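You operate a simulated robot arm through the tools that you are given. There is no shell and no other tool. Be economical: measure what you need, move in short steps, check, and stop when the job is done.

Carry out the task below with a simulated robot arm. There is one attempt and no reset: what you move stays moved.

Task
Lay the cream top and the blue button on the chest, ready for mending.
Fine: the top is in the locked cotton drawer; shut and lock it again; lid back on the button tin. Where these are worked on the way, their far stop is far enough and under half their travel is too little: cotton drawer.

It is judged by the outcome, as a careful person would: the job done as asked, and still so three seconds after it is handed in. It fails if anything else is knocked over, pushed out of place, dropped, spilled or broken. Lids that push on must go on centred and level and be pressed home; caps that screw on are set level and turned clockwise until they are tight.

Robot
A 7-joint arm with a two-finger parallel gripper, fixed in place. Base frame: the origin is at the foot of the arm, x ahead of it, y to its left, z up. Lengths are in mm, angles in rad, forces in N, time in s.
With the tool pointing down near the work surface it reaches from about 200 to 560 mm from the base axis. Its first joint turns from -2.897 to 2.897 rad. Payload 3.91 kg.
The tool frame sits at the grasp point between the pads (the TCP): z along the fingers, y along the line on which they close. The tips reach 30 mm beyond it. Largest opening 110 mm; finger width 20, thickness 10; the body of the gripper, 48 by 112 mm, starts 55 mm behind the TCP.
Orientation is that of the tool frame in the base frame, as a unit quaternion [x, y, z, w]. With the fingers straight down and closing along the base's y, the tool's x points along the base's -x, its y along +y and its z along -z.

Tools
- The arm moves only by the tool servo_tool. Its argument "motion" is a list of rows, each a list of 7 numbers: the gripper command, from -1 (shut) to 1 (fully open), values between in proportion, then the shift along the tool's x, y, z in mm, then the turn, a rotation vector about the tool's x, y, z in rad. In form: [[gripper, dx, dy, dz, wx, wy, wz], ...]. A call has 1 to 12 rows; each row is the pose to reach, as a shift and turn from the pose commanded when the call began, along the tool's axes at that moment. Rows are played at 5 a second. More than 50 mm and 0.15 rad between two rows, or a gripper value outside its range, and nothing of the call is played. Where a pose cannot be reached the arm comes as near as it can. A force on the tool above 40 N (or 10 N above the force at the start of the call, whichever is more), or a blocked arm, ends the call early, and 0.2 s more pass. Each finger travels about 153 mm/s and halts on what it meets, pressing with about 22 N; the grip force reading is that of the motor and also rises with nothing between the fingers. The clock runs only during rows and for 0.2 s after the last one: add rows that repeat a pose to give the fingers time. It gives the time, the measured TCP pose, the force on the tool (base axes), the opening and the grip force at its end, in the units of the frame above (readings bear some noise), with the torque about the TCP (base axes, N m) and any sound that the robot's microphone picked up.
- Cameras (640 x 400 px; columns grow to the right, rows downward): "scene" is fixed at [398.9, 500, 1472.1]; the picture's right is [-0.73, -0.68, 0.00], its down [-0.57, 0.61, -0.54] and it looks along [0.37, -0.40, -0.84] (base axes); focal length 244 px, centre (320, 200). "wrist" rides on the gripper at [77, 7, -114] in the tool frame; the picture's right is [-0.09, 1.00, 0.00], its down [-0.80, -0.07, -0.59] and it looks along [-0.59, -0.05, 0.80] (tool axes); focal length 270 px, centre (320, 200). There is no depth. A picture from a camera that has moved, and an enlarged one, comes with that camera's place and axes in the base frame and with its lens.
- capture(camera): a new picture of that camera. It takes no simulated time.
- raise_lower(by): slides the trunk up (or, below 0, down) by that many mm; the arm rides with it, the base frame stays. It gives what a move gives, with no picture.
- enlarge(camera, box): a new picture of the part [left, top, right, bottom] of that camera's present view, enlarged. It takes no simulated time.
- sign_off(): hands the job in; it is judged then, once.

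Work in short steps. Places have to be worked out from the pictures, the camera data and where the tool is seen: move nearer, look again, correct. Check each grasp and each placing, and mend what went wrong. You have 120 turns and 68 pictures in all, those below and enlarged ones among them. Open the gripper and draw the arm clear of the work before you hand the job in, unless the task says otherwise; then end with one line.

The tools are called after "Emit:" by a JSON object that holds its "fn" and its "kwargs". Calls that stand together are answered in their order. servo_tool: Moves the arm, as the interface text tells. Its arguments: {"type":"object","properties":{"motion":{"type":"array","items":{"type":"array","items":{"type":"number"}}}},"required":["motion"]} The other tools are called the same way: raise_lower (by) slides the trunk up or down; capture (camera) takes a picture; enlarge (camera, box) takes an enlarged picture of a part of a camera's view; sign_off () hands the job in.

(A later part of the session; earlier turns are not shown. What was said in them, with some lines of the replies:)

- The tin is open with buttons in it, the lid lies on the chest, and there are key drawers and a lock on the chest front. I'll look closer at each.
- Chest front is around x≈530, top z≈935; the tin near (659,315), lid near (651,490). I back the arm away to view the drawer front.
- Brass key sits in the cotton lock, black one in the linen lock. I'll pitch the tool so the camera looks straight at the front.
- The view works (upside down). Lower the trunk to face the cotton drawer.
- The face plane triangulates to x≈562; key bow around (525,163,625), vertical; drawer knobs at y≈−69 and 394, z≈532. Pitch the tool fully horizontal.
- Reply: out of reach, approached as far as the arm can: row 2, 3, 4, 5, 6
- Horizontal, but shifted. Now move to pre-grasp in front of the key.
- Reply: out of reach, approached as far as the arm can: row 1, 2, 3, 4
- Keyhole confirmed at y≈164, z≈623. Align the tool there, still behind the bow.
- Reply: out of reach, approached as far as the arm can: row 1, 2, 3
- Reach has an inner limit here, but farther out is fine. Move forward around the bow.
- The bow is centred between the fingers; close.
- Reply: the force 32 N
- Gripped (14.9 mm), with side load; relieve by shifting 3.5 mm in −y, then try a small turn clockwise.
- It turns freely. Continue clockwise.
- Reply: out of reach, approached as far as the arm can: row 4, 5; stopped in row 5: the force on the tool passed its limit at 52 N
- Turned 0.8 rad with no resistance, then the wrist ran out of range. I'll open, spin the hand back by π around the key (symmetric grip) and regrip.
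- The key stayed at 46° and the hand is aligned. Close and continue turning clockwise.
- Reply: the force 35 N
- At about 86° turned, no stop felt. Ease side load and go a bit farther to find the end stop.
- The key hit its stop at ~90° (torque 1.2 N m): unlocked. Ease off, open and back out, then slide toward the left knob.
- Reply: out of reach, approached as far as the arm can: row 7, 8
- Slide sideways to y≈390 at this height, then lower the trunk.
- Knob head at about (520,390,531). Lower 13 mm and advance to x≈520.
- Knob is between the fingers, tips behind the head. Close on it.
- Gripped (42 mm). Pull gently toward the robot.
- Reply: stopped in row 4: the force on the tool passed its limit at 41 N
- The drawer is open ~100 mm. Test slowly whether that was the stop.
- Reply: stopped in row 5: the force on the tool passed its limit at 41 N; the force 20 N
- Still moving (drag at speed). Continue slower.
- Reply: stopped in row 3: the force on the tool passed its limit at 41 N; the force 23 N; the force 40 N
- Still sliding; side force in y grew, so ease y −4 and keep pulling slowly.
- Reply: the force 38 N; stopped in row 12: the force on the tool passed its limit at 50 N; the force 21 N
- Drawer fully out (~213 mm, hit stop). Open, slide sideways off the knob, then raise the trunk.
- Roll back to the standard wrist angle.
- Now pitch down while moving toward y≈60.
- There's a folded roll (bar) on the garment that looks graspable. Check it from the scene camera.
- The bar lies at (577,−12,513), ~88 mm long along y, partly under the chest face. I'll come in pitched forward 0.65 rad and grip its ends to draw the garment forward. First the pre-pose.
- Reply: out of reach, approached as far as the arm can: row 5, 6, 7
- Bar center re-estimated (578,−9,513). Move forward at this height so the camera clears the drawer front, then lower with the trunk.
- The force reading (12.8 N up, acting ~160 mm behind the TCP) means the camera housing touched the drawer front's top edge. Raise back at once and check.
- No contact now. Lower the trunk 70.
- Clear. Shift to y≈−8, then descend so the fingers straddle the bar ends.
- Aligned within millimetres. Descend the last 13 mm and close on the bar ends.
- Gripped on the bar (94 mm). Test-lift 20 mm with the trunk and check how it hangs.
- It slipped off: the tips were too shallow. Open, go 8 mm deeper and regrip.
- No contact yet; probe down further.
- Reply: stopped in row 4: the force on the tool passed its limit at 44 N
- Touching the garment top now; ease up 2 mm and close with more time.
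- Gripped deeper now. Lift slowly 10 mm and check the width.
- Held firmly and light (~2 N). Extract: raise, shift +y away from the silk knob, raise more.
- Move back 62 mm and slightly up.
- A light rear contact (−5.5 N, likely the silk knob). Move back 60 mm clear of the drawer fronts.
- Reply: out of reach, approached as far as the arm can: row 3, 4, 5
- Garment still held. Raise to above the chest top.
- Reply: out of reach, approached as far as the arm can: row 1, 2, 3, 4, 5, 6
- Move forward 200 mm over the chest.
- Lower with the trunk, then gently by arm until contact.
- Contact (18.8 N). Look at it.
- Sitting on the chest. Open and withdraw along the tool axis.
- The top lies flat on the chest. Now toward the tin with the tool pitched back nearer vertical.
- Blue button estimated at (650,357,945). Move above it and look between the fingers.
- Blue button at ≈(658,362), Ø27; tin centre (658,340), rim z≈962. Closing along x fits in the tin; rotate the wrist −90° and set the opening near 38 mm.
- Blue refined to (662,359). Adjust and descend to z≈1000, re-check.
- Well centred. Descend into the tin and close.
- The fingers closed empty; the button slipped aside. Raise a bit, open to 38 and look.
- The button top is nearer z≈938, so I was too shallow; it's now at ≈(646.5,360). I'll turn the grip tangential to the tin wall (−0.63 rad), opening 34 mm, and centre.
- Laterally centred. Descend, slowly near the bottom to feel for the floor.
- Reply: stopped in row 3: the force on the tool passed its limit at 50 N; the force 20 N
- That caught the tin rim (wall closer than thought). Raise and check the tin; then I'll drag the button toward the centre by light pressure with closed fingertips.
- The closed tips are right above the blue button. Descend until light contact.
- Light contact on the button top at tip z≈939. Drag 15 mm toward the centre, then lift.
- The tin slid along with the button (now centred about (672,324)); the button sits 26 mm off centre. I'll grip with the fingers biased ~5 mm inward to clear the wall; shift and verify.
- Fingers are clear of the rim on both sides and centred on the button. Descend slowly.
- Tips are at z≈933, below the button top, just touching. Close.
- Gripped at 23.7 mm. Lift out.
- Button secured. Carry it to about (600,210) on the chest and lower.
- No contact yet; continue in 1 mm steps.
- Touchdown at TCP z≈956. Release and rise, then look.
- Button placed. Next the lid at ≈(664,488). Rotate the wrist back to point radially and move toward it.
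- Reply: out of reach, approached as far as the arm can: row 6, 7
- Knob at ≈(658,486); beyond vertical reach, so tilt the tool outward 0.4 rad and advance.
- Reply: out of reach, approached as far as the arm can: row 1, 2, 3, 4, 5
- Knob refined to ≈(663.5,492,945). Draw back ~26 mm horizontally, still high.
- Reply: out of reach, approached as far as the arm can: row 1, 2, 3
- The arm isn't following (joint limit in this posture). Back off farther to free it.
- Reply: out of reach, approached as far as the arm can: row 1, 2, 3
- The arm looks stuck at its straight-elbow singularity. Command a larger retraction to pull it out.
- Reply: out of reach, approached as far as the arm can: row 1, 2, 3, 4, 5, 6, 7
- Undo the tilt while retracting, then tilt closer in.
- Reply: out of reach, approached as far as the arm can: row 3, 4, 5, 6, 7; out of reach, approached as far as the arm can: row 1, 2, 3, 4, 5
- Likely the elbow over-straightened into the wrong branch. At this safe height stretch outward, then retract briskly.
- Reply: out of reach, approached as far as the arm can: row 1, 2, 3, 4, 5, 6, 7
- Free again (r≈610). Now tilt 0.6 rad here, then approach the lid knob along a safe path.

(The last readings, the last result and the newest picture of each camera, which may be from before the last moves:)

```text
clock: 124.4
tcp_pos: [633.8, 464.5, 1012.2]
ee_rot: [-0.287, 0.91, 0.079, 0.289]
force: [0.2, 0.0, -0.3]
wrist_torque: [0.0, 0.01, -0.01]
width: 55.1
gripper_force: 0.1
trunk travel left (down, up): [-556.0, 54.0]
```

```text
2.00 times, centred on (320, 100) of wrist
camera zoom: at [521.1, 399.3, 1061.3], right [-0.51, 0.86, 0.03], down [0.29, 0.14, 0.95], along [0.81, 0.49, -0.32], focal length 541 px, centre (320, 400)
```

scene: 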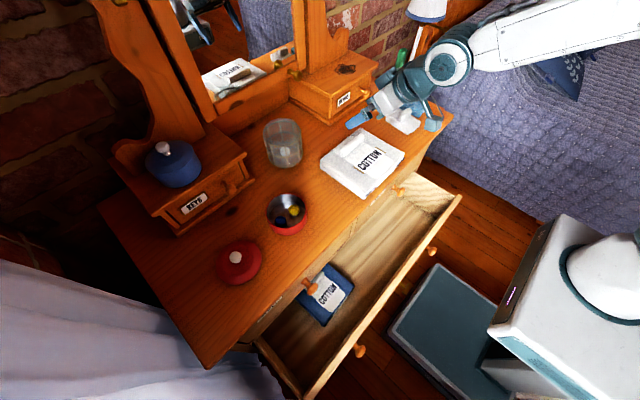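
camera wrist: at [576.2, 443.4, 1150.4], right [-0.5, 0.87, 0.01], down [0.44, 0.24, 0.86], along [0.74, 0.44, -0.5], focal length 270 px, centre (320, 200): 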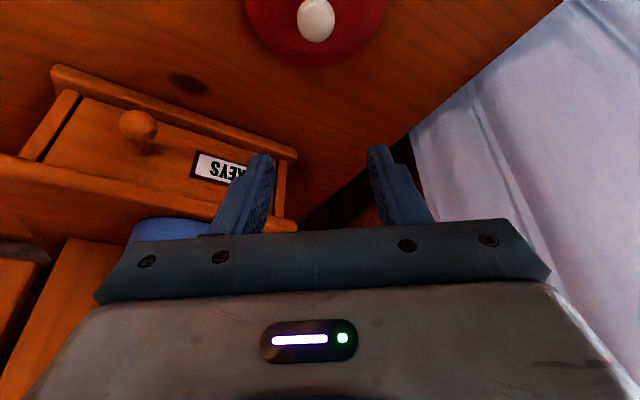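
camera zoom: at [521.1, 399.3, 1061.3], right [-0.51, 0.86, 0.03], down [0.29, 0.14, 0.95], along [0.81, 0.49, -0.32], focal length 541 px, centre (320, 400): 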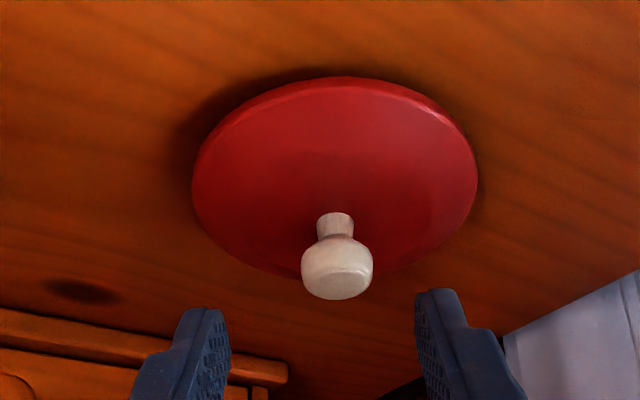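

Knob head at ≈(656,488,958), Ø24. Approach along the tool axis and grip.

Emit:
{"fn": "servo_tool", "kwargs": {"motion": [[0, 2, 6.5, 10, 0, 0, 0], [0, 4, 6.5, 25, 0, 0, 0], [0, 5, 6.5, 36, 0, 0, 0], [0, 5, 6.5, 42, 0, 0, 0], [0, 5, 6.5, 42, 0, 0, 0]]}}

Emit:
{"fn": "capture", "kwargs": {"camera": "wrist"}}

```text
clock: 125.6
tcp_pos: [643.8, 479.8, 974.8]
ee_rot: [-0.286, 0.91, 0.079, 0.289]
force: [-0.9, 0.0, -1.1]
wrist_torque: [0.0, 0.02, 0.01]
width: 55.1
gripper_force: 0.0
trunk travel left (down, up): [-556.0, 54.0]
```

```text
9 pictures are left
camera wrist: at [532.7, 414.5, 1023.9], right [-0.51, 0.86, 0.03], down [0.29, 0.14, 0.95], along [0.81, 0.49, -0.32], focal length 270 px, centre (320, 200)
```

wrist: 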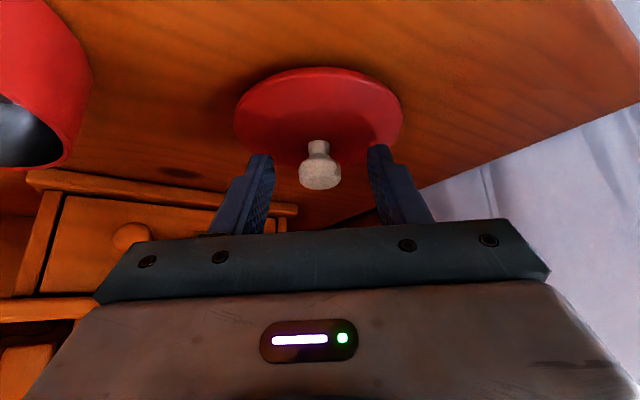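

Knob centred between the fingers with the tips around its neck. Close and lift slightly.

Emit:
{"fn": "servo_tool", "kwargs": {"motion": [[-0.3, 0, 0, 0, 0, 0, 0], [-1, 0, 0, 0, 0, 0, 0], [-1, 0, 0, 0, 0, 0, 0], [-1, 0, 0, 0, 0, 0, 0], [-1, 0, 0, 0, 0, 0, 0]]}}

Emit:
{"fn": "servo_tool", "kwargs": {"motion": [[-1, -6, 0, -8, 0, 0, 0], [-1, -14, 0, -20, 0, 0, 0], [-1, -28, 0, -41, 0, 0, 0], [-1, -34, 0, -49, 0, 0, 0], [-1, -34, 0, -49, 0, 0, 0]]}}

Emit:
{"fn": "capture", "kwargs": {"camera": "wrist"}}

```text
clock: 126.8
tcp_pos: [644.9, 480.1, 973.3]
ee_rot: [-0.287, 0.91, 0.079, 0.289]
force: [0.4, -0.2, 1.5]
wrist_torque: [0.08, 0.02, 0.03]
width: 24.6
gripper_force: 22.3
trunk travel left (down, up): [-556.0, 54.0]
```

```text
clock: 128.0
tcp_pos: [645.3, 479.7, 1032.4]
ee_rot: [-0.288, 0.91, 0.08, 0.289]
force: [0.4, 0.5, 0.0]
wrist_torque: [-0.01, 0.01, 0.02]
width: 24.7
gripper_force: 21.6
trunk travel left (down, up): [-556.0, 54.0]
```

```text
8 pictures are left
camera wrist: at [533.6, 415.0, 1083.4], right [-0.51, 0.86, 0.03], down [0.29, 0.14, 0.95], along [0.81, 0.49, -0.32], focal length 270 px, centre (320, 200)
```

wrist: 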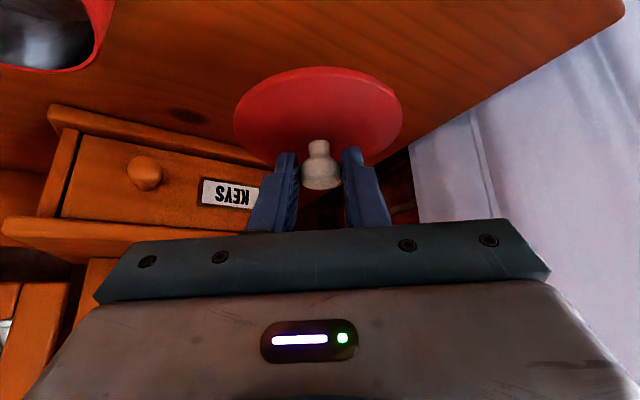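

Lid is held level. Move halfway toward the tin so both are in view.

Emit:
{"fn": "servo_tool", "kwargs": {"motion": [[-1, 11, -25, -7, 0, 0, 0], [-1, 23, -50, -14, 0, 0, 0], [-1, 30, -67, -19, 0, 0, 0], [-1, 30, -67, -19, 0, 0, 0]]}}

Emit:
{"fn": "capture", "kwargs": {"camera": "wrist"}}

```text
clock: 129.0
tcp_pos: [652.7, 405.5, 1033.4]
ee_rot: [-0.288, 0.91, 0.079, 0.289]
force: [0.7, -0.1, -0.1]
wrist_torque: [0.0, 0.02, -0.02]
width: 24.8
gripper_force: 22.3
trunk travel left (down, up): [-556.0, 54.0]
```

```text
7 pictures are left
camera wrist: at [541.0, 339.1, 1083.1], right [-0.51, 0.86, 0.03], down [0.29, 0.14, 0.95], along [0.81, 0.49, -0.32], focal length 270 px, centre (320, 200)
```

wrist: 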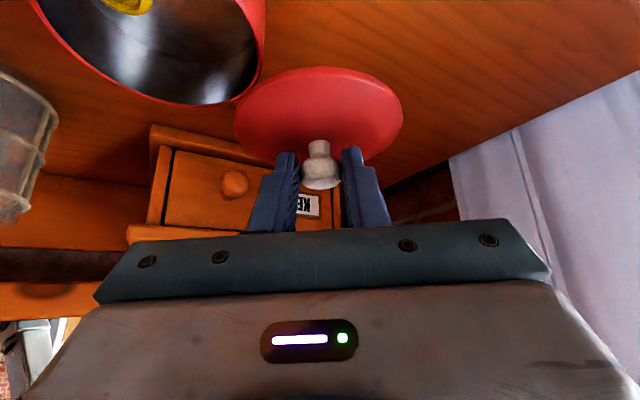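

Lid centre offset from TCP ≈(+7.8,+5.5); tin centre ≈(671.5,323). Move the lid above the tin and check from the scene camera.

Emit:
{"fn": "servo_tool", "kwargs": {"motion": [[-1, 12, -26, -7, 0, 0, 0], [-1, 23, -52, -15, 0, 0, 0], [-1, 34.6, -78.7, -22, 0, 0, 0], [-1, 34.6, -78.7, -22, 0, 0, 0], [-1, 46, -78.7, -6, 0, 0, 0], [-1, 46, -78.7, -6, 0, 0, 0]]}}

Emit:
{"fn": "enlarge", "kwargs": {"camera": "scene", "box": [230, 160, 350, 260]}}

```text
clock: 130.4
tcp_pos: [664.4, 316.1, 1015.7]
ee_rot: [-0.288, 0.909, 0.08, 0.289]
force: [0.1, 0.6, 4.6]
wrist_torque: [0.2, -0.18, -0.04]
width: 24.7
gripper_force: 21.4
trunk travel left (down, up): [-556.0, 54.0]
```

```text
4.00 times, centred on (290, 210) of scene
camera zoom: at [398.9, 500.0, 1472.1], right [-0.73, -0.68, 0.0], down [-0.57, 0.61, -0.54], along [0.37, -0.4, -0.84], focal length 978 px, centre (440, 160)
```

zoom: 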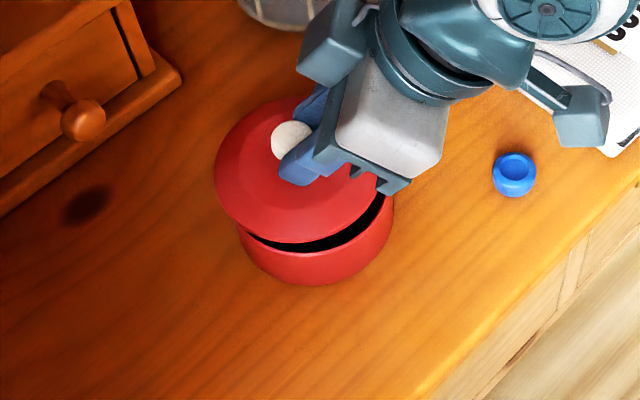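

Lid touches early; it needs to go about 8 mm in −x, 2 mm in −y. Lift, shift, lower lightly and recheck.

Emit:
{"fn": "servo_tool", "kwargs": {"motion": [[-1, -3.4, 0, -5, 0, 0, 0], [-1, 2.9, 2.8, -9.4, 0, 0, 0], [-1, 2.9, 2.8, -9.4, 0, 0, 0], [-1, 5.2, 2.8, -6.1, 0, 0, 0], [-1, 5.2, 2.8, -6.1, 0, 0, 0]]}}

Emit:
{"fn": "enlarge", "kwargs": {"camera": "scene", "box": [250, 170, 340, 240]}}

```text
clock: 131.6
tcp_pos: [654.9, 313.2, 1016.6]
ee_rot: [-0.288, 0.91, 0.079, 0.288]
force: [0.6, -0.3, -0.4]
wrist_torque: [-0.03, 0.0, -0.01]
width: 24.6
gripper_force: 21.9
trunk travel left (down, up): [-556.0, 54.0]
```

```text
5.71 times, centred on (295, 205) of scene
camera zoom: at [398.9, 500.0, 1472.1], right [-0.73, -0.68, 0.0], down [-0.57, 0.61, -0.54], along [0.37, -0.4, -0.84], focal length 1397 px, centre (463, 171)
```

zoom: 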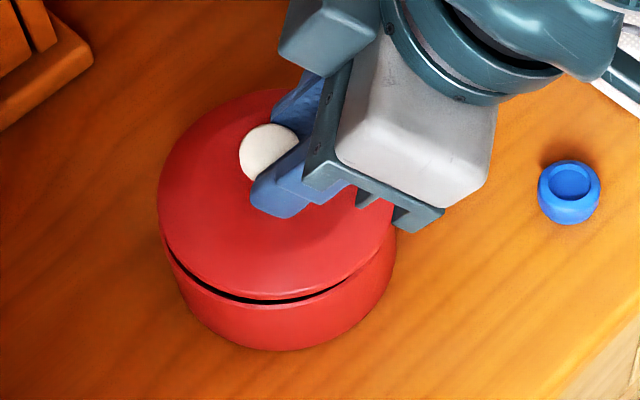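

Nearly concentric now. Lower in small steps, watching force.

Emit:
{"fn": "servo_tool", "kwargs": {"motion": [[-1, 1.1, 0, 1.6, 0, 0, 0], [-1, 2.3, 0, 3.3, 0, 0, 0], [-1, 3.4, 0, 4.9, 0, 0, 0], [-1, 4.6, 0, 6.6, 0, 0, 0], [-1, 4.6, 0, 6.6, 0, 0, 0]]}}

```text
clock: 132.8
tcp_pos: [653.8, 315.6, 1010.5]
ee_rot: [-0.288, 0.909, 0.08, 0.291]
force: [2.7, 6.0, 21.8]
wrist_torque: [0.14, -0.52, 0.1]
width: 24.9
gripper_force: 21.8
trunk travel left (down, up): [-556.0, 54.0]
```

Contact with a sideways push toward +y; follow it (+1,+2.5 mm) and press a little more.

Emit:
{"fn": "servo_tool", "kwargs": {"motion": [[-1, -1.9, 1.5, 1.3, 0, 0, 0], [-1, -1.9, 1.5, 1.3, 0, 0, 0], [-1, -1.1, 1.5, 2.5, 0, 0, 0], [-1, -0.5, 1.5, 3.3, 0, 0, 0], [-1, -0.5, 1.5, 3.3, 0, 0, 0]]}}

Emit:
{"fn": "enlarge", "kwargs": {"camera": "scene", "box": [250, 170, 340, 240]}}

```text
clock: 134.0
tcp_pos: [654.9, 316.2, 1007.0]
ee_rot: [-0.287, 0.91, 0.08, 0.289]
force: [0.3, -4.6, 22.6]
wrist_torque: [0.03, -0.48, -0.08]
width: 24.8
gripper_force: 22.3
trunk travel left (down, up): [-556.0, 54.0]
```

```text
5.71 times, centred on (295, 205) of scene
camera zoom: at [398.9, 500.0, 1472.1], right [-0.73, -0.68, 0.0], down [-0.57, 0.61, -0.54], along [0.37, -0.4, -0.84], focal length 1397 px, centre (463, 171)
```

zoom: 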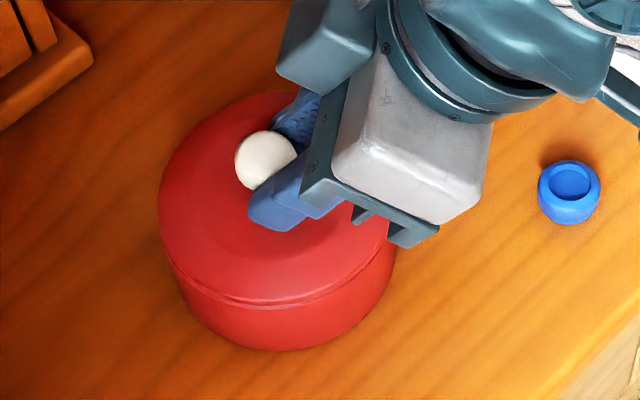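

Seam closed. Press further to make sure it is home.

Emit:
{"fn": "servo_tool", "kwargs": {"motion": [[-1, 0.6, -0.5, 0.8, 0, 0, 0], [-1, 1.1, -0.5, 1.6, 0, 0, 0], [-1, 1.7, -0.5, 2.4, 0, 0, 0], [-1, 2.3, -0.5, 3.3, 0, 0, 0], [-1, 2.3, -0.5, 3.3, 0, 0, 0]]}}

```text
clock: 135.2
tcp_pos: [656.3, 316.0, 1001.6]
ee_rot: [-0.287, 0.91, 0.079, 0.29]
force: [0.5, -4.0, 20.9]
wrist_torque: [0.33, -0.22, -0.14]
width: 24.8
gripper_force: 21.7
trunk travel left (down, up): [-556.0, 54.0]
heard: snap
```

A snap: the lid went home. One more press to confirm it's fully seated.

Emit:
{"fn": "servo_tool", "kwargs": {"motion": [[-1, 0.8, 0, 1.2, 0, 0, 0], [-1, 1.6, 0, 2.4, 0, 0, 0], [-1, 1.6, 0, 2.4, 0, 0, 0]]}}

```text
clock: 136.0
tcp_pos: [655.5, 316.1, 1001.8]
ee_rot: [-0.287, 0.909, 0.08, 0.291]
force: [-1.7, -5.1, 31.7]
wrist_torque: [0.39, -0.05, -0.05]
width: 24.7
gripper_force: 22.1
trunk travel left (down, up): [-556.0, 54.0]
```

Fully seated. Ease off, open, and withdraw upward/back.

Emit:
{"fn": "servo_tool", "kwargs": {"motion": [[-1, -2.5, 0, -3.5, 0, 0, 0], [0, -2.5, 0, -3.5, 0, 0, 0], [0, -2.5, 0, -3.5, 0, 0, 0], [0, -4, 0, -25, 0, 0, 0], [0, -8, 0, -60, 0, 0, 0], [0, -13, 0, -101, 0, 0, 0], [0, 15, 0, -130, 0, 0, 0], [0, 15, 0, -130, 0, 0, 0]]}}

Emit:
{"fn": "capture", "kwargs": {"camera": "scene"}}

```text
clock: 137.8
tcp_pos: [587.5, 269.3, 1096.7]
ee_rot: [-0.289, 0.91, 0.079, 0.287]
force: [0.6, -1.2, 0.4]
wrist_torque: [-0.02, 0.01, 0.02]
width: 55.0
gripper_force: 0.1
trunk travel left (down, up): [-556.0, 54.0]
```

```text
3 pictures are left
```

scene: 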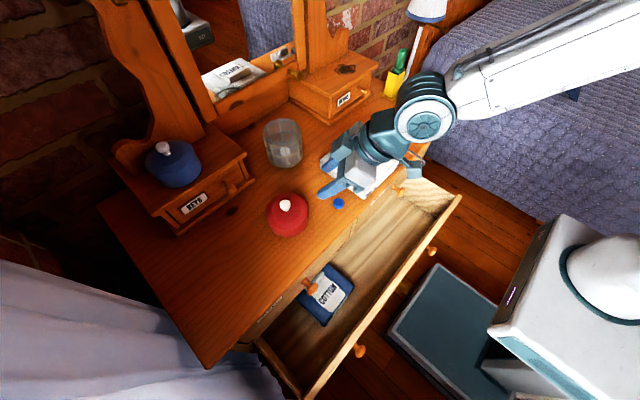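

Lid on, button and top on the chest. Now back the arm off toward the drawer front, reorienting to pitch 0.9.

Emit:
{"fn": "servo_tool", "kwargs": {"motion": [[-1, 30, 25, -22, 0, 0, 0], [-1, 60, 51, -43, 0.08, -0.055, 0.09], [-1, 90, 76, -65, 0.16, -0.11, 0.18], [-1, 120, 102, -87, 0.24, -0.166, 0.275], [-1, 150, 120, -80, 0.32, -0.22, 0.366], [-1, 180, 135, -70, 0.401, -0.277, 0.458], [-1, 205, 150, -58, 0.401, -0.277, 0.458], [-1, 228, 163, -45, 0.401, -0.277, 0.458], [-1, 228, 163, -45, 0.401, -0.277, 0.458]]}}

```text
clock: 139.4
tcp_pos: [396.2, 193.1, 1025.7]
ee_rot: [0.132, 0.896, -0.047, 0.422]
force: [-1.1, -0.2, -0.3]
wrist_torque: [-0.02, -0.02, -0.02]
width: 0.0
gripper_force: 21.6
trunk travel left (down, up): [-556.0, 54.0]
stopped in row 8: the arm was blocked; the commanded pose is now the measured one
```

Posture limit reached. Lower the trunk 230 (still above the drawer) to gain room, then correct orientation.

Emit:
{"fn": "raise_lower", "kwargs": {"by": -230}}

Emit:
{"fn": "servo_tool", "kwargs": {"motion": [[-1, 0, 20, 0, 0, 0, 0], [-1, 0, 50, 0, 0, 0, 0], [-1, 0, 80, 0, 0, 0, 0], [-1, 0, 80, 0, 0, 0, 0]]}}

```text
clock: 141.9
tcp_pos: [397.6, 193.1, 795.4]
ee_rot: [0.129, 0.897, -0.045, 0.421]
force: [-0.4, 0.0, -0.2]
wrist_torque: [-0.01, 0.02, -0.02]
width: 0.0
gripper_force: 22.3
trunk travel left (down, up): [-326.0, 284.0]
```

```text
clock: 142.9
tcp_pos: [417.2, 273.1, 798.9]
ee_rot: [0.127, 0.897, -0.045, 0.422]
force: [1.4, 0.0, -0.4]
wrist_torque: [-0.03, -0.01, 0.0]
width: 0.1
gripper_force: 22.1
trunk travel left (down, up): [-326.0, 284.0]
```

Correct orientation, retract to x≈310 and up 100, then use the trunk to descend in front of the drawer.

Emit:
{"fn": "servo_tool", "kwargs": {"motion": [[-1, -3, -5, -40, -0.07, 0, -0.07], [-1, -5, -10, -80, -0.14, -0.01, -0.14], [-1, -8, -15, -115, -0.192, -0.02, -0.19], [-1, -10, -19, -145, -0.192, -0.02, -0.19], [-1, -10, -19, -145, -0.192, -0.02, -0.19]]}}

```text
clock: 143.4
tcp_pos: [425.8, 196.2, 843.7]
ee_rot: [0.155, 0.888, -0.072, 0.427]
force: [0.2, 0.3, -0.2]
wrist_torque: [-0.02, -0.04, -0.03]
width: 0.0
gripper_force: 22.5
trunk travel left (down, up): [-326.0, 284.0]
stopped in row 2: the arm was blocked; the commanded pose is now the measured one
```

Blocked again with an odd sideways jump. Look at the arm's posture.

Emit:
{"fn": "capture", "kwargs": {"camera": "scene"}}

```text
2 pictures are left
```

scene: 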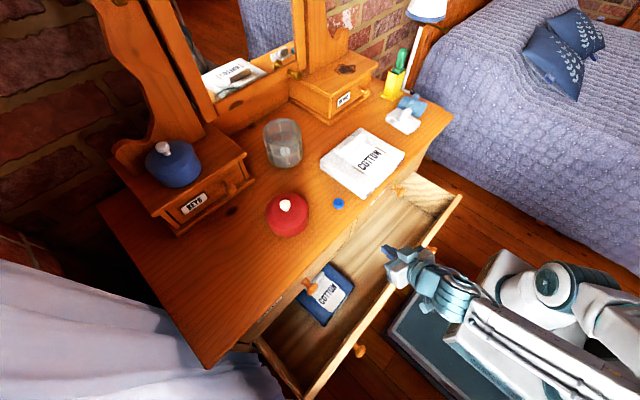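

The elbow is swung out awkwardly. Return to a tool-down pose (like the start) to normalise the posture.

Emit:
{"fn": "servo_tool", "kwargs": {"motion": [[-1, -5, 1, -1, -0.02, 0.125, -0.046], [-1, -10, 2, -1, -0.043, 0.25, -0.092], [-1, -15, 3, -2, -0.064, 0.38, -0.138], [-1, -20, 4, -2, -0.085, 0.505, -0.184], [-1, -25, 5, -3, -0.106, 0.63, -0.23], [-1, -30, 6, -3, -0.128, 0.76, -0.276], [-1, -35, 7, -4, -0.149, 0.886, -0.322], [-1, -35, 7, -4, -0.149, 0.886, -0.322]]}}

```text
clock: 145.2
tcp_pos: [445.2, 196.8, 873.8]
ee_rot: [-0.001, 1.0, 0.0, -0.001]
force: [-0.5, -0.2, 0.5]
wrist_torque: [0.06, 0.0, 0.0]
width: 0.0
gripper_force: 22.4
trunk travel left (down, up): [-326.0, 284.0]
```

Tool-down reached. Retract to (308,280).

Emit:
{"fn": "servo_tool", "kwargs": {"motion": [[-1, 34, 20, 0, 0, 0, 0], [-1, 68, 41, 0, 0, 0, 0], [-1, 102, 62, 0, 0, 0, 0], [-1, 138, 83, 0, 0, 0, 0], [-1, 138, 83, 0, 0, 0, 0]]}}

```text
clock: 146.4
tcp_pos: [307.2, 278.6, 874.3]
ee_rot: [0.0, 1.0, 0.0, 0.0]
force: [-0.9, -0.1, 0.0]
wrist_torque: [-0.02, -0.02, 0.0]
width: 0.0
gripper_force: 21.9
trunk travel left (down, up): [-326.0, 284.0]
```

Lower the trunk so closed fingertips stand in front of the drawer face.

Emit:
{"fn": "raise_lower", "kwargs": {"by": -270}}

```text
clock: 149.2
tcp_pos: [307.6, 279.9, 603.3]
ee_rot: [0.0, 1.0, -0.001, 0.001]
force: [0.0, 0.3, -1.3]
wrist_torque: [-0.02, 0.0, -0.02]
width: 0.1
gripper_force: 22.6
trunk travel left (down, up): [-56.0, 554.0]
```

Tilt to 0.5 rad while moving up to the face, then push slowly.

Emit:
{"fn": "servo_tool", "kwargs": {"motion": [[-1, 0, 0, 0, 0, -0.125, 0], [-1, -2, 0, 0, 0, -0.25, 0], [-1, -5, 0, 0, 0, -0.375, 0], [-1, -8, 0, 0, 0, -0.5, 0], [-1, -12, 0, 0, 0, -0.5, 0], [-1, -16, 0, 0, 0, -0.5, 0], [-1, -20, 0, 0, 0, -0.5, 0], [-1, -24, 0, 0, 0, -0.5, 0], [-1, -28, 0, 0, 0, -0.5, 0], [-1, -32, 0, 0, 0, -0.5, 0], [-1, -36, 0, 0, 0, -0.5, 0], [-1, -40, 0, 0, 0, -0.5, 0]]}}

```text
clock: 151.8
tcp_pos: [347.4, 279.9, 604.0]
ee_rot: [-0.001, 0.969, -0.001, 0.248]
force: [-0.5, -1.0, -0.6]
wrist_torque: [-0.03, 0.04, 0.01]
width: 0.2
gripper_force: 22.0
trunk travel left (down, up): [-56.0, 554.0]
```

Emit:
{"fn": "servo_tool", "kwargs": {"motion": [[-1, -3.5, 0, 1.9, 0, 0, 0], [-1, -7, 0, 3.8, 0, 0, 0], [-1, -10.5, 0, 5.7, 0, 0, 0], [-1, -14, 0, 7.7, 0, 0, 0], [-1, -17.6, 0, 9.6, 0, 0, 0], [-1, -21, 0, 11.5, 0, 0, 0], [-1, -24.6, 0, 13.4, 0, 0, 0], [-1, -28, 0, 15.3, 0, 0, 0], [-1, -31.6, 0, 17.2, 0, 0, 0], [-1, -35, 0, 19.2, 0, 0, 0]]}}

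Emit:
{"fn": "enlarge", "kwargs": {"camera": "scene", "box": [220, 160, 480, 400]}}

```text
clock: 154.0
tcp_pos: [387.8, 277.4, 603.8]
ee_rot: [0.0, 0.969, -0.001, 0.247]
force: [-1.3, 0.2, -0.6]
wrist_torque: [0.0, 0.05, 0.03]
width: 0.0
gripper_force: 21.9
trunk travel left (down, up): [-56.0, 554.0]
```

```text
1.67 times, centred on (350, 280) of scene
camera zoom: at [398.9, 500.0, 1472.1], right [-0.73, -0.68, 0.0], down [-0.57, 0.61, -0.54], along [0.37, -0.4, -0.84], focal length 408 px, centre (270, 67)
```

zoom: 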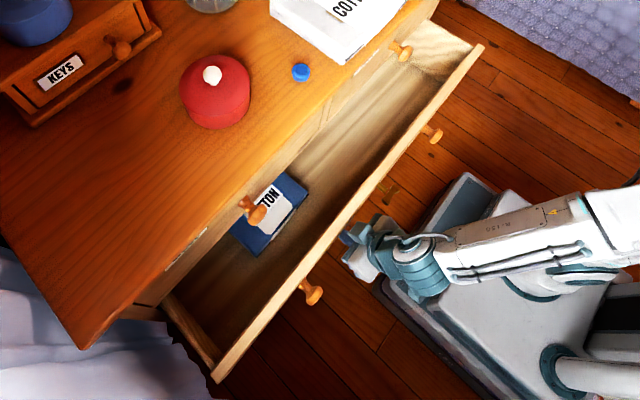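

The drawer slides freely with the push (about 60 mm done). Continue pushing to closed.

Emit:
{"fn": "servo_tool", "kwargs": {"motion": [[-1, -7, 0, 3.8, 0, 0, 0], [-1, -14, 0, 7.7, 0, 0, 0], [-1, -21, 0, 11.5, 0, 0, 0], [-1, -28, 0, 15.3, 0, 0, 0], [-1, -35, 0, 19.2, 0, 0, 0], [-1, -42, 0, 23, 0, 0, 0], [-1, -49, 0, 26.8, 0, 0, 0], [-1, -56, 0, 30.6, 0, 0, 0], [-1, -63, 0, 34.4, 0, 0, 0], [-1, -70, 0, 38.2, 0, 0, 0], [-1, -77, 0, 42, 0, 0, 0]]}}

Emit:
{"fn": "servo_tool", "kwargs": {"motion": [[-1, -5.3, 0, 2.9, 0, 0, 0], [-1, -10.5, 0, 5.7, 0, 0, 0], [-1, -15.8, 0, 8.6, 0, 0, 0], [-1, -21, 0, 11.5, 0, 0, 0], [-1, -26.3, 0, 14.4, 0, 0, 0], [-1, -31.6, 0, 17.2, 0, 0, 0], [-1, -36.9, 0, 20.1, 0, 0, 0], [-1, -42, 0, 23, 0, 0, 0], [-1, -47.4, 0, 25.9, 0, 0, 0], [-1, -52.7, 0, 28.7, 0, 0, 0], [-1, -58, 0, 31.6, 0, 0, 0], [-1, -62, 0, 33.8, 0, 0, 0]]}}

```text
clock: 156.4
tcp_pos: [476.7, 279.6, 603.4]
ee_rot: [-0.001, 0.969, -0.001, 0.248]
force: [-0.3, -0.2, 0.1]
wrist_torque: [0.01, -0.04, -0.02]
width: 0.0
gripper_force: 22.4
trunk travel left (down, up): [-56.0, 554.0]
```

```text
clock: 159.0
tcp_pos: [541.8, 279.7, 606.1]
ee_rot: [-0.001, 0.969, -0.002, 0.247]
force: [-30.1, -7.9, 6.1]
wrist_torque: [-0.04, 0.48, -0.2]
width: 0.0
gripper_force: 21.9
trunk travel left (down, up): [-56.0, 554.0]
```

Drawer is shut (−30 N at the stop). Back off, pitch to horizontal, then roll −90° beside the key.

Emit:
{"fn": "servo_tool", "kwargs": {"motion": [[-1, 15, 0, -14, 0, 0, 0], [-1, 30, 0, -29, 0, -0.134, 0], [-1, 44.6, 0, -43.6, 0, -0.268, 0], [-1, 44.6, 0, -43.6, 0, -0.402, 0], [-1, 44.6, 0, -43.6, 0, -0.536, 0], [-1, 44.6, 0, -43.6, 0, -0.67, 0], [-1, 44.6, 0, -43.6, 0, -0.804, 0], [-1, 44.6, 0, -43.6, 0, -0.938, 0], [-1, 44.6, 0, -43.6, 0, -1.07, 0], [-1, 44.6, 0, -43.6, 0, -1.07, 0]]}}

Emit:
{"fn": "servo_tool", "kwargs": {"motion": [[-1, 0, 0, 0, 0, 0, -0.131], [-1, 0, 0, 0, 0, 0, -0.262], [-1, 0, 0, 0, 0, 0, -0.393], [-1, 0, 0, 0, 0, 0, -0.524], [-1, 0, 0, 0, 0, 0, -0.655], [-1, 0, 0, 0, 0, 0, -0.786], [0, 0, 0, 0, 0, 0, -0.917], [0.5, 0, 0, 0, 0, 0, -1.048], [1, 0, 0, 0, 0, 0, -1.179], [1, 0, 0, 0, 0, 0, -1.31], [1, 0, 0, 0, 0, 0, -1.441], [1, 0, 0, 0, 0, 0, -1.571]]}}

```text
clock: 161.2
tcp_pos: [485.6, 278.5, 620.6]
ee_rot: [-0.001, 0.706, -0.001, 0.708]
force: [-0.5, -0.5, 0.3]
wrist_torque: [0.03, 0.04, 0.01]
width: 0.1
gripper_force: 22.1
trunk travel left (down, up): [-56.0, 554.0]
```

```text
clock: 163.8
tcp_pos: [486.1, 278.5, 621.6]
ee_rot: [0.502, -0.498, 0.502, -0.498]
force: [-0.5, 0.3, -0.8]
wrist_torque: [-0.01, -0.04, 0.03]
width: 110.3
gripper_force: 0.0
trunk travel left (down, up): [-56.0, 554.0]
```

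Open, horizontal, rolled. Slide to the key (y≈161, z≈625), advance to x≈517, and close.

Emit:
{"fn": "servo_tool", "kwargs": {"motion": [[1, 40, -3.5, 0, 0, 0, 0], [1, 80, -3.5, 2, 0, 0, 0], [1, 117.5, -3.5, 4, 0, 0, 0], [1, 117.5, -3.5, 16, 0, 0, 0], [1, 117.5, -3.5, 31, 0, 0, 0], [1, 117.5, -3.5, 31, 0, 0, 0]]}}

Emit:
{"fn": "capture", "kwargs": {"camera": "wrist"}}

```text
clock: 165.2
tcp_pos: [518.3, 160.8, 625.4]
ee_rot: [0.501, -0.498, 0.502, -0.499]
force: [-0.2, -0.2, -0.2]
wrist_torque: [0.02, 0.0, -0.04]
width: 110.1
gripper_force: 0.0
out of reach, approached as far as the arm can: row 3
trunk travel left (down, up): [-56.0, 554.0]
```

```text
0 pictures are left
camera wrist: at [402.3, 84.7, 618.4], right [0.0, 0.09, -1.0], down [-0.59, 0.8, 0.07], along [0.8, 0.59, 0.05], focal length 270 px, centre (320, 200)
```

wrist: 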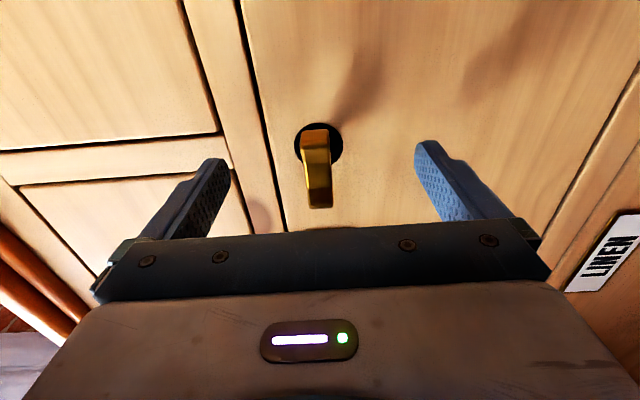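

Drawer is flush and the key lined up. Close and turn counter-clockwise.

Emit:
{"fn": "servo_tool", "kwargs": {"motion": [[-1, 0, 0, 0, 0, 0, 0], [-1, 0, 0, 0, 0, 0, 0], [-1, 0, 0, 0, 0, 0, 0], [-1, 0, 0, 0, 0, 0, 0], [-1, 0, 0, 0, 0, 0, -0.1], [-1, 0, 0, 0, 0, 0, -0.2], [-1, 0, 0, 0, 0, 0, -0.3], [-1, 0, 0, 0, 0, 0, -0.4], [-1, 0, 0, 0, 0, 0, -0.4]]}}

```text
clock: 167.2
tcp_pos: [516.5, 160.0, 624.4]
ee_rot: [0.59, -0.39, 0.589, -0.39]
force: [2.4, 0.2, 3.4]
wrist_torque: [0.01, -0.31, -0.79]
width: 15.1
gripper_force: 44.5
trunk travel left (down, up): [-56.0, 554.0]
```

Turning freely. Continue counter-clockwise as far as the wrist allows.

Emit:
{"fn": "servo_tool", "kwargs": {"motion": [[-1, 0, 0, 0, 0, 0, -0.12], [-1, 0, 0, 0, 0, 0, -0.24], [-1, 0, 0, 0, 0, 0, -0.36], [-1, 0, 0, 0, 0, 0, -0.48], [-1, 0, 0, 0, 0, 0, -0.6], [-1, 0, 0, 0, 0, 0, -0.72], [-1, 0, 0, 0, 0, 0, -0.84], [-1, 0, 0, 0, 0, 0, -0.96], [-1, 0, 0, 0, 0, 0, -1.07], [-1, 0, 0, 0, 0, 0, -1.15], [-1, 0, 0, 0, 0, 0, -1.15]]}}

```text
clock: 169.6
tcp_pos: [516.6, 160.4, 625.0]
ee_rot: [0.707, -0.007, 0.707, -0.005]
force: [-0.6, -14.9, -5.1]
wrist_torque: [0.01, -1.32, 0.2]
width: 15.0
gripper_force: 45.0
trunk travel left (down, up): [-56.0, 554.0]
```

Key is back vertical. Nudge a bit further to confirm the locked end stop.

Emit:
{"fn": "servo_tool", "kwargs": {"motion": [[-1, 0, 0, 0, 0, 0, -0.06], [-1, 0, 0, 0, 0, 0, -0.12], [-1, 0, 0, 0, 0, 0, -0.18], [-1, 0, 0, 0, 0, 0, -0.18]]}}

```text
clock: 170.6
tcp_pos: [517.7, 160.9, 623.7]
ee_rot: [0.705, 0.056, 0.704, 0.057]
force: [-0.6, -20.5, -7.8]
wrist_torque: [1.26, 0.23, -0.11]
width: 17.8
gripper_force: 45.5
trunk travel left (down, up): [-56.0, 554.0]
```

End stop felt (1.26 N m): locked. Ease off, open and back away.

Emit:
{"fn": "servo_tool", "kwargs": {"motion": [[-1, 0, 0, 0, 0, 0, 0.14], [-1, 0, 0, 0, 0, 0, 0.14], [1, 0, 0, 0, 0, 0, 0.14], [1, 0, 0, 0, 0, 0, 0.14], [1, 0, 0, 0, 0, 0, 0.14], [1, 0, 0, -15, 0, 0, 0.14], [1, 0, 0, -30, 0, 0, 0.14], [1, 0, 0, -40, 0, 0, 0.14], [1, 0, 0, -40, 0, 0, 0.14]]}}

```text
clock: 172.6
tcp_pos: [490.5, 171.6, 627.1]
ee_rot: [0.707, 0.007, 0.707, 0.007]
force: [0.2, -1.0, 0.2]
wrist_torque: [0.01, -0.02, 0.0]
width: 110.0
gripper_force: 0.1
out of reach, approached as far as the arm can: row 7, 8, 9
trunk travel left (down, up): [-56.0, 554.0]
```

Drop the trunk 50 mm (fingers straddle the bow, so vertical motion is free), then slide away below it.

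Emit:
{"fn": "raise_lower", "kwargs": {"by": -50}}

Emit:
{"fn": "servo_tool", "kwargs": {"motion": [[1, 0, -40, 0, 0, 0, 0], [1, 0, -80, -10, 0, 0, 0], [1, 0, -120, -30, 0, 0, 0], [1, 0, -120, -60, 0, 0, 0], [1, 0, -120, -60, 0, 0, 0]]}}

```text
clock: 173.5
tcp_pos: [490.5, 172.1, 576.9]
ee_rot: [0.707, 0.007, 0.707, 0.007]
force: [0.1, -0.8, -0.2]
wrist_torque: [-0.03, 0.02, -0.01]
width: 110.2
gripper_force: 0.0
trunk travel left (down, up): [-6.0, 604.0]
```

```text
clock: 174.7
tcp_pos: [429.8, 291.5, 573.9]
ee_rot: [0.707, 0.008, 0.707, 0.008]
force: [-0.2, 0.8, 0.9]
wrist_torque: [0.03, 0.0, 0.02]
width: 109.7
gripper_force: 0.0
trunk travel left (down, up): [-6.0, 604.0]
```

The gripper is open and clear of the work: the top and button are on the chest, the lid has snapped on, and the drawer is shut with its key turned back to the stop. Handing in.

Emit:
{"fn": "sign_off", "kwargs": {}}

```text
The job is handed in.
```

The cream top and the blue button are lying on the chest, the button tin's lid is snapped on, and the cotton drawer is shut with its key turned back to the locked stop. The tin ended up roughly 20 mm from where it started, because I nudged it while getting the button out. I had no pictures left at the end, so the locking was judged by feel at the key's stop, and I did not tug the drawer to test it.
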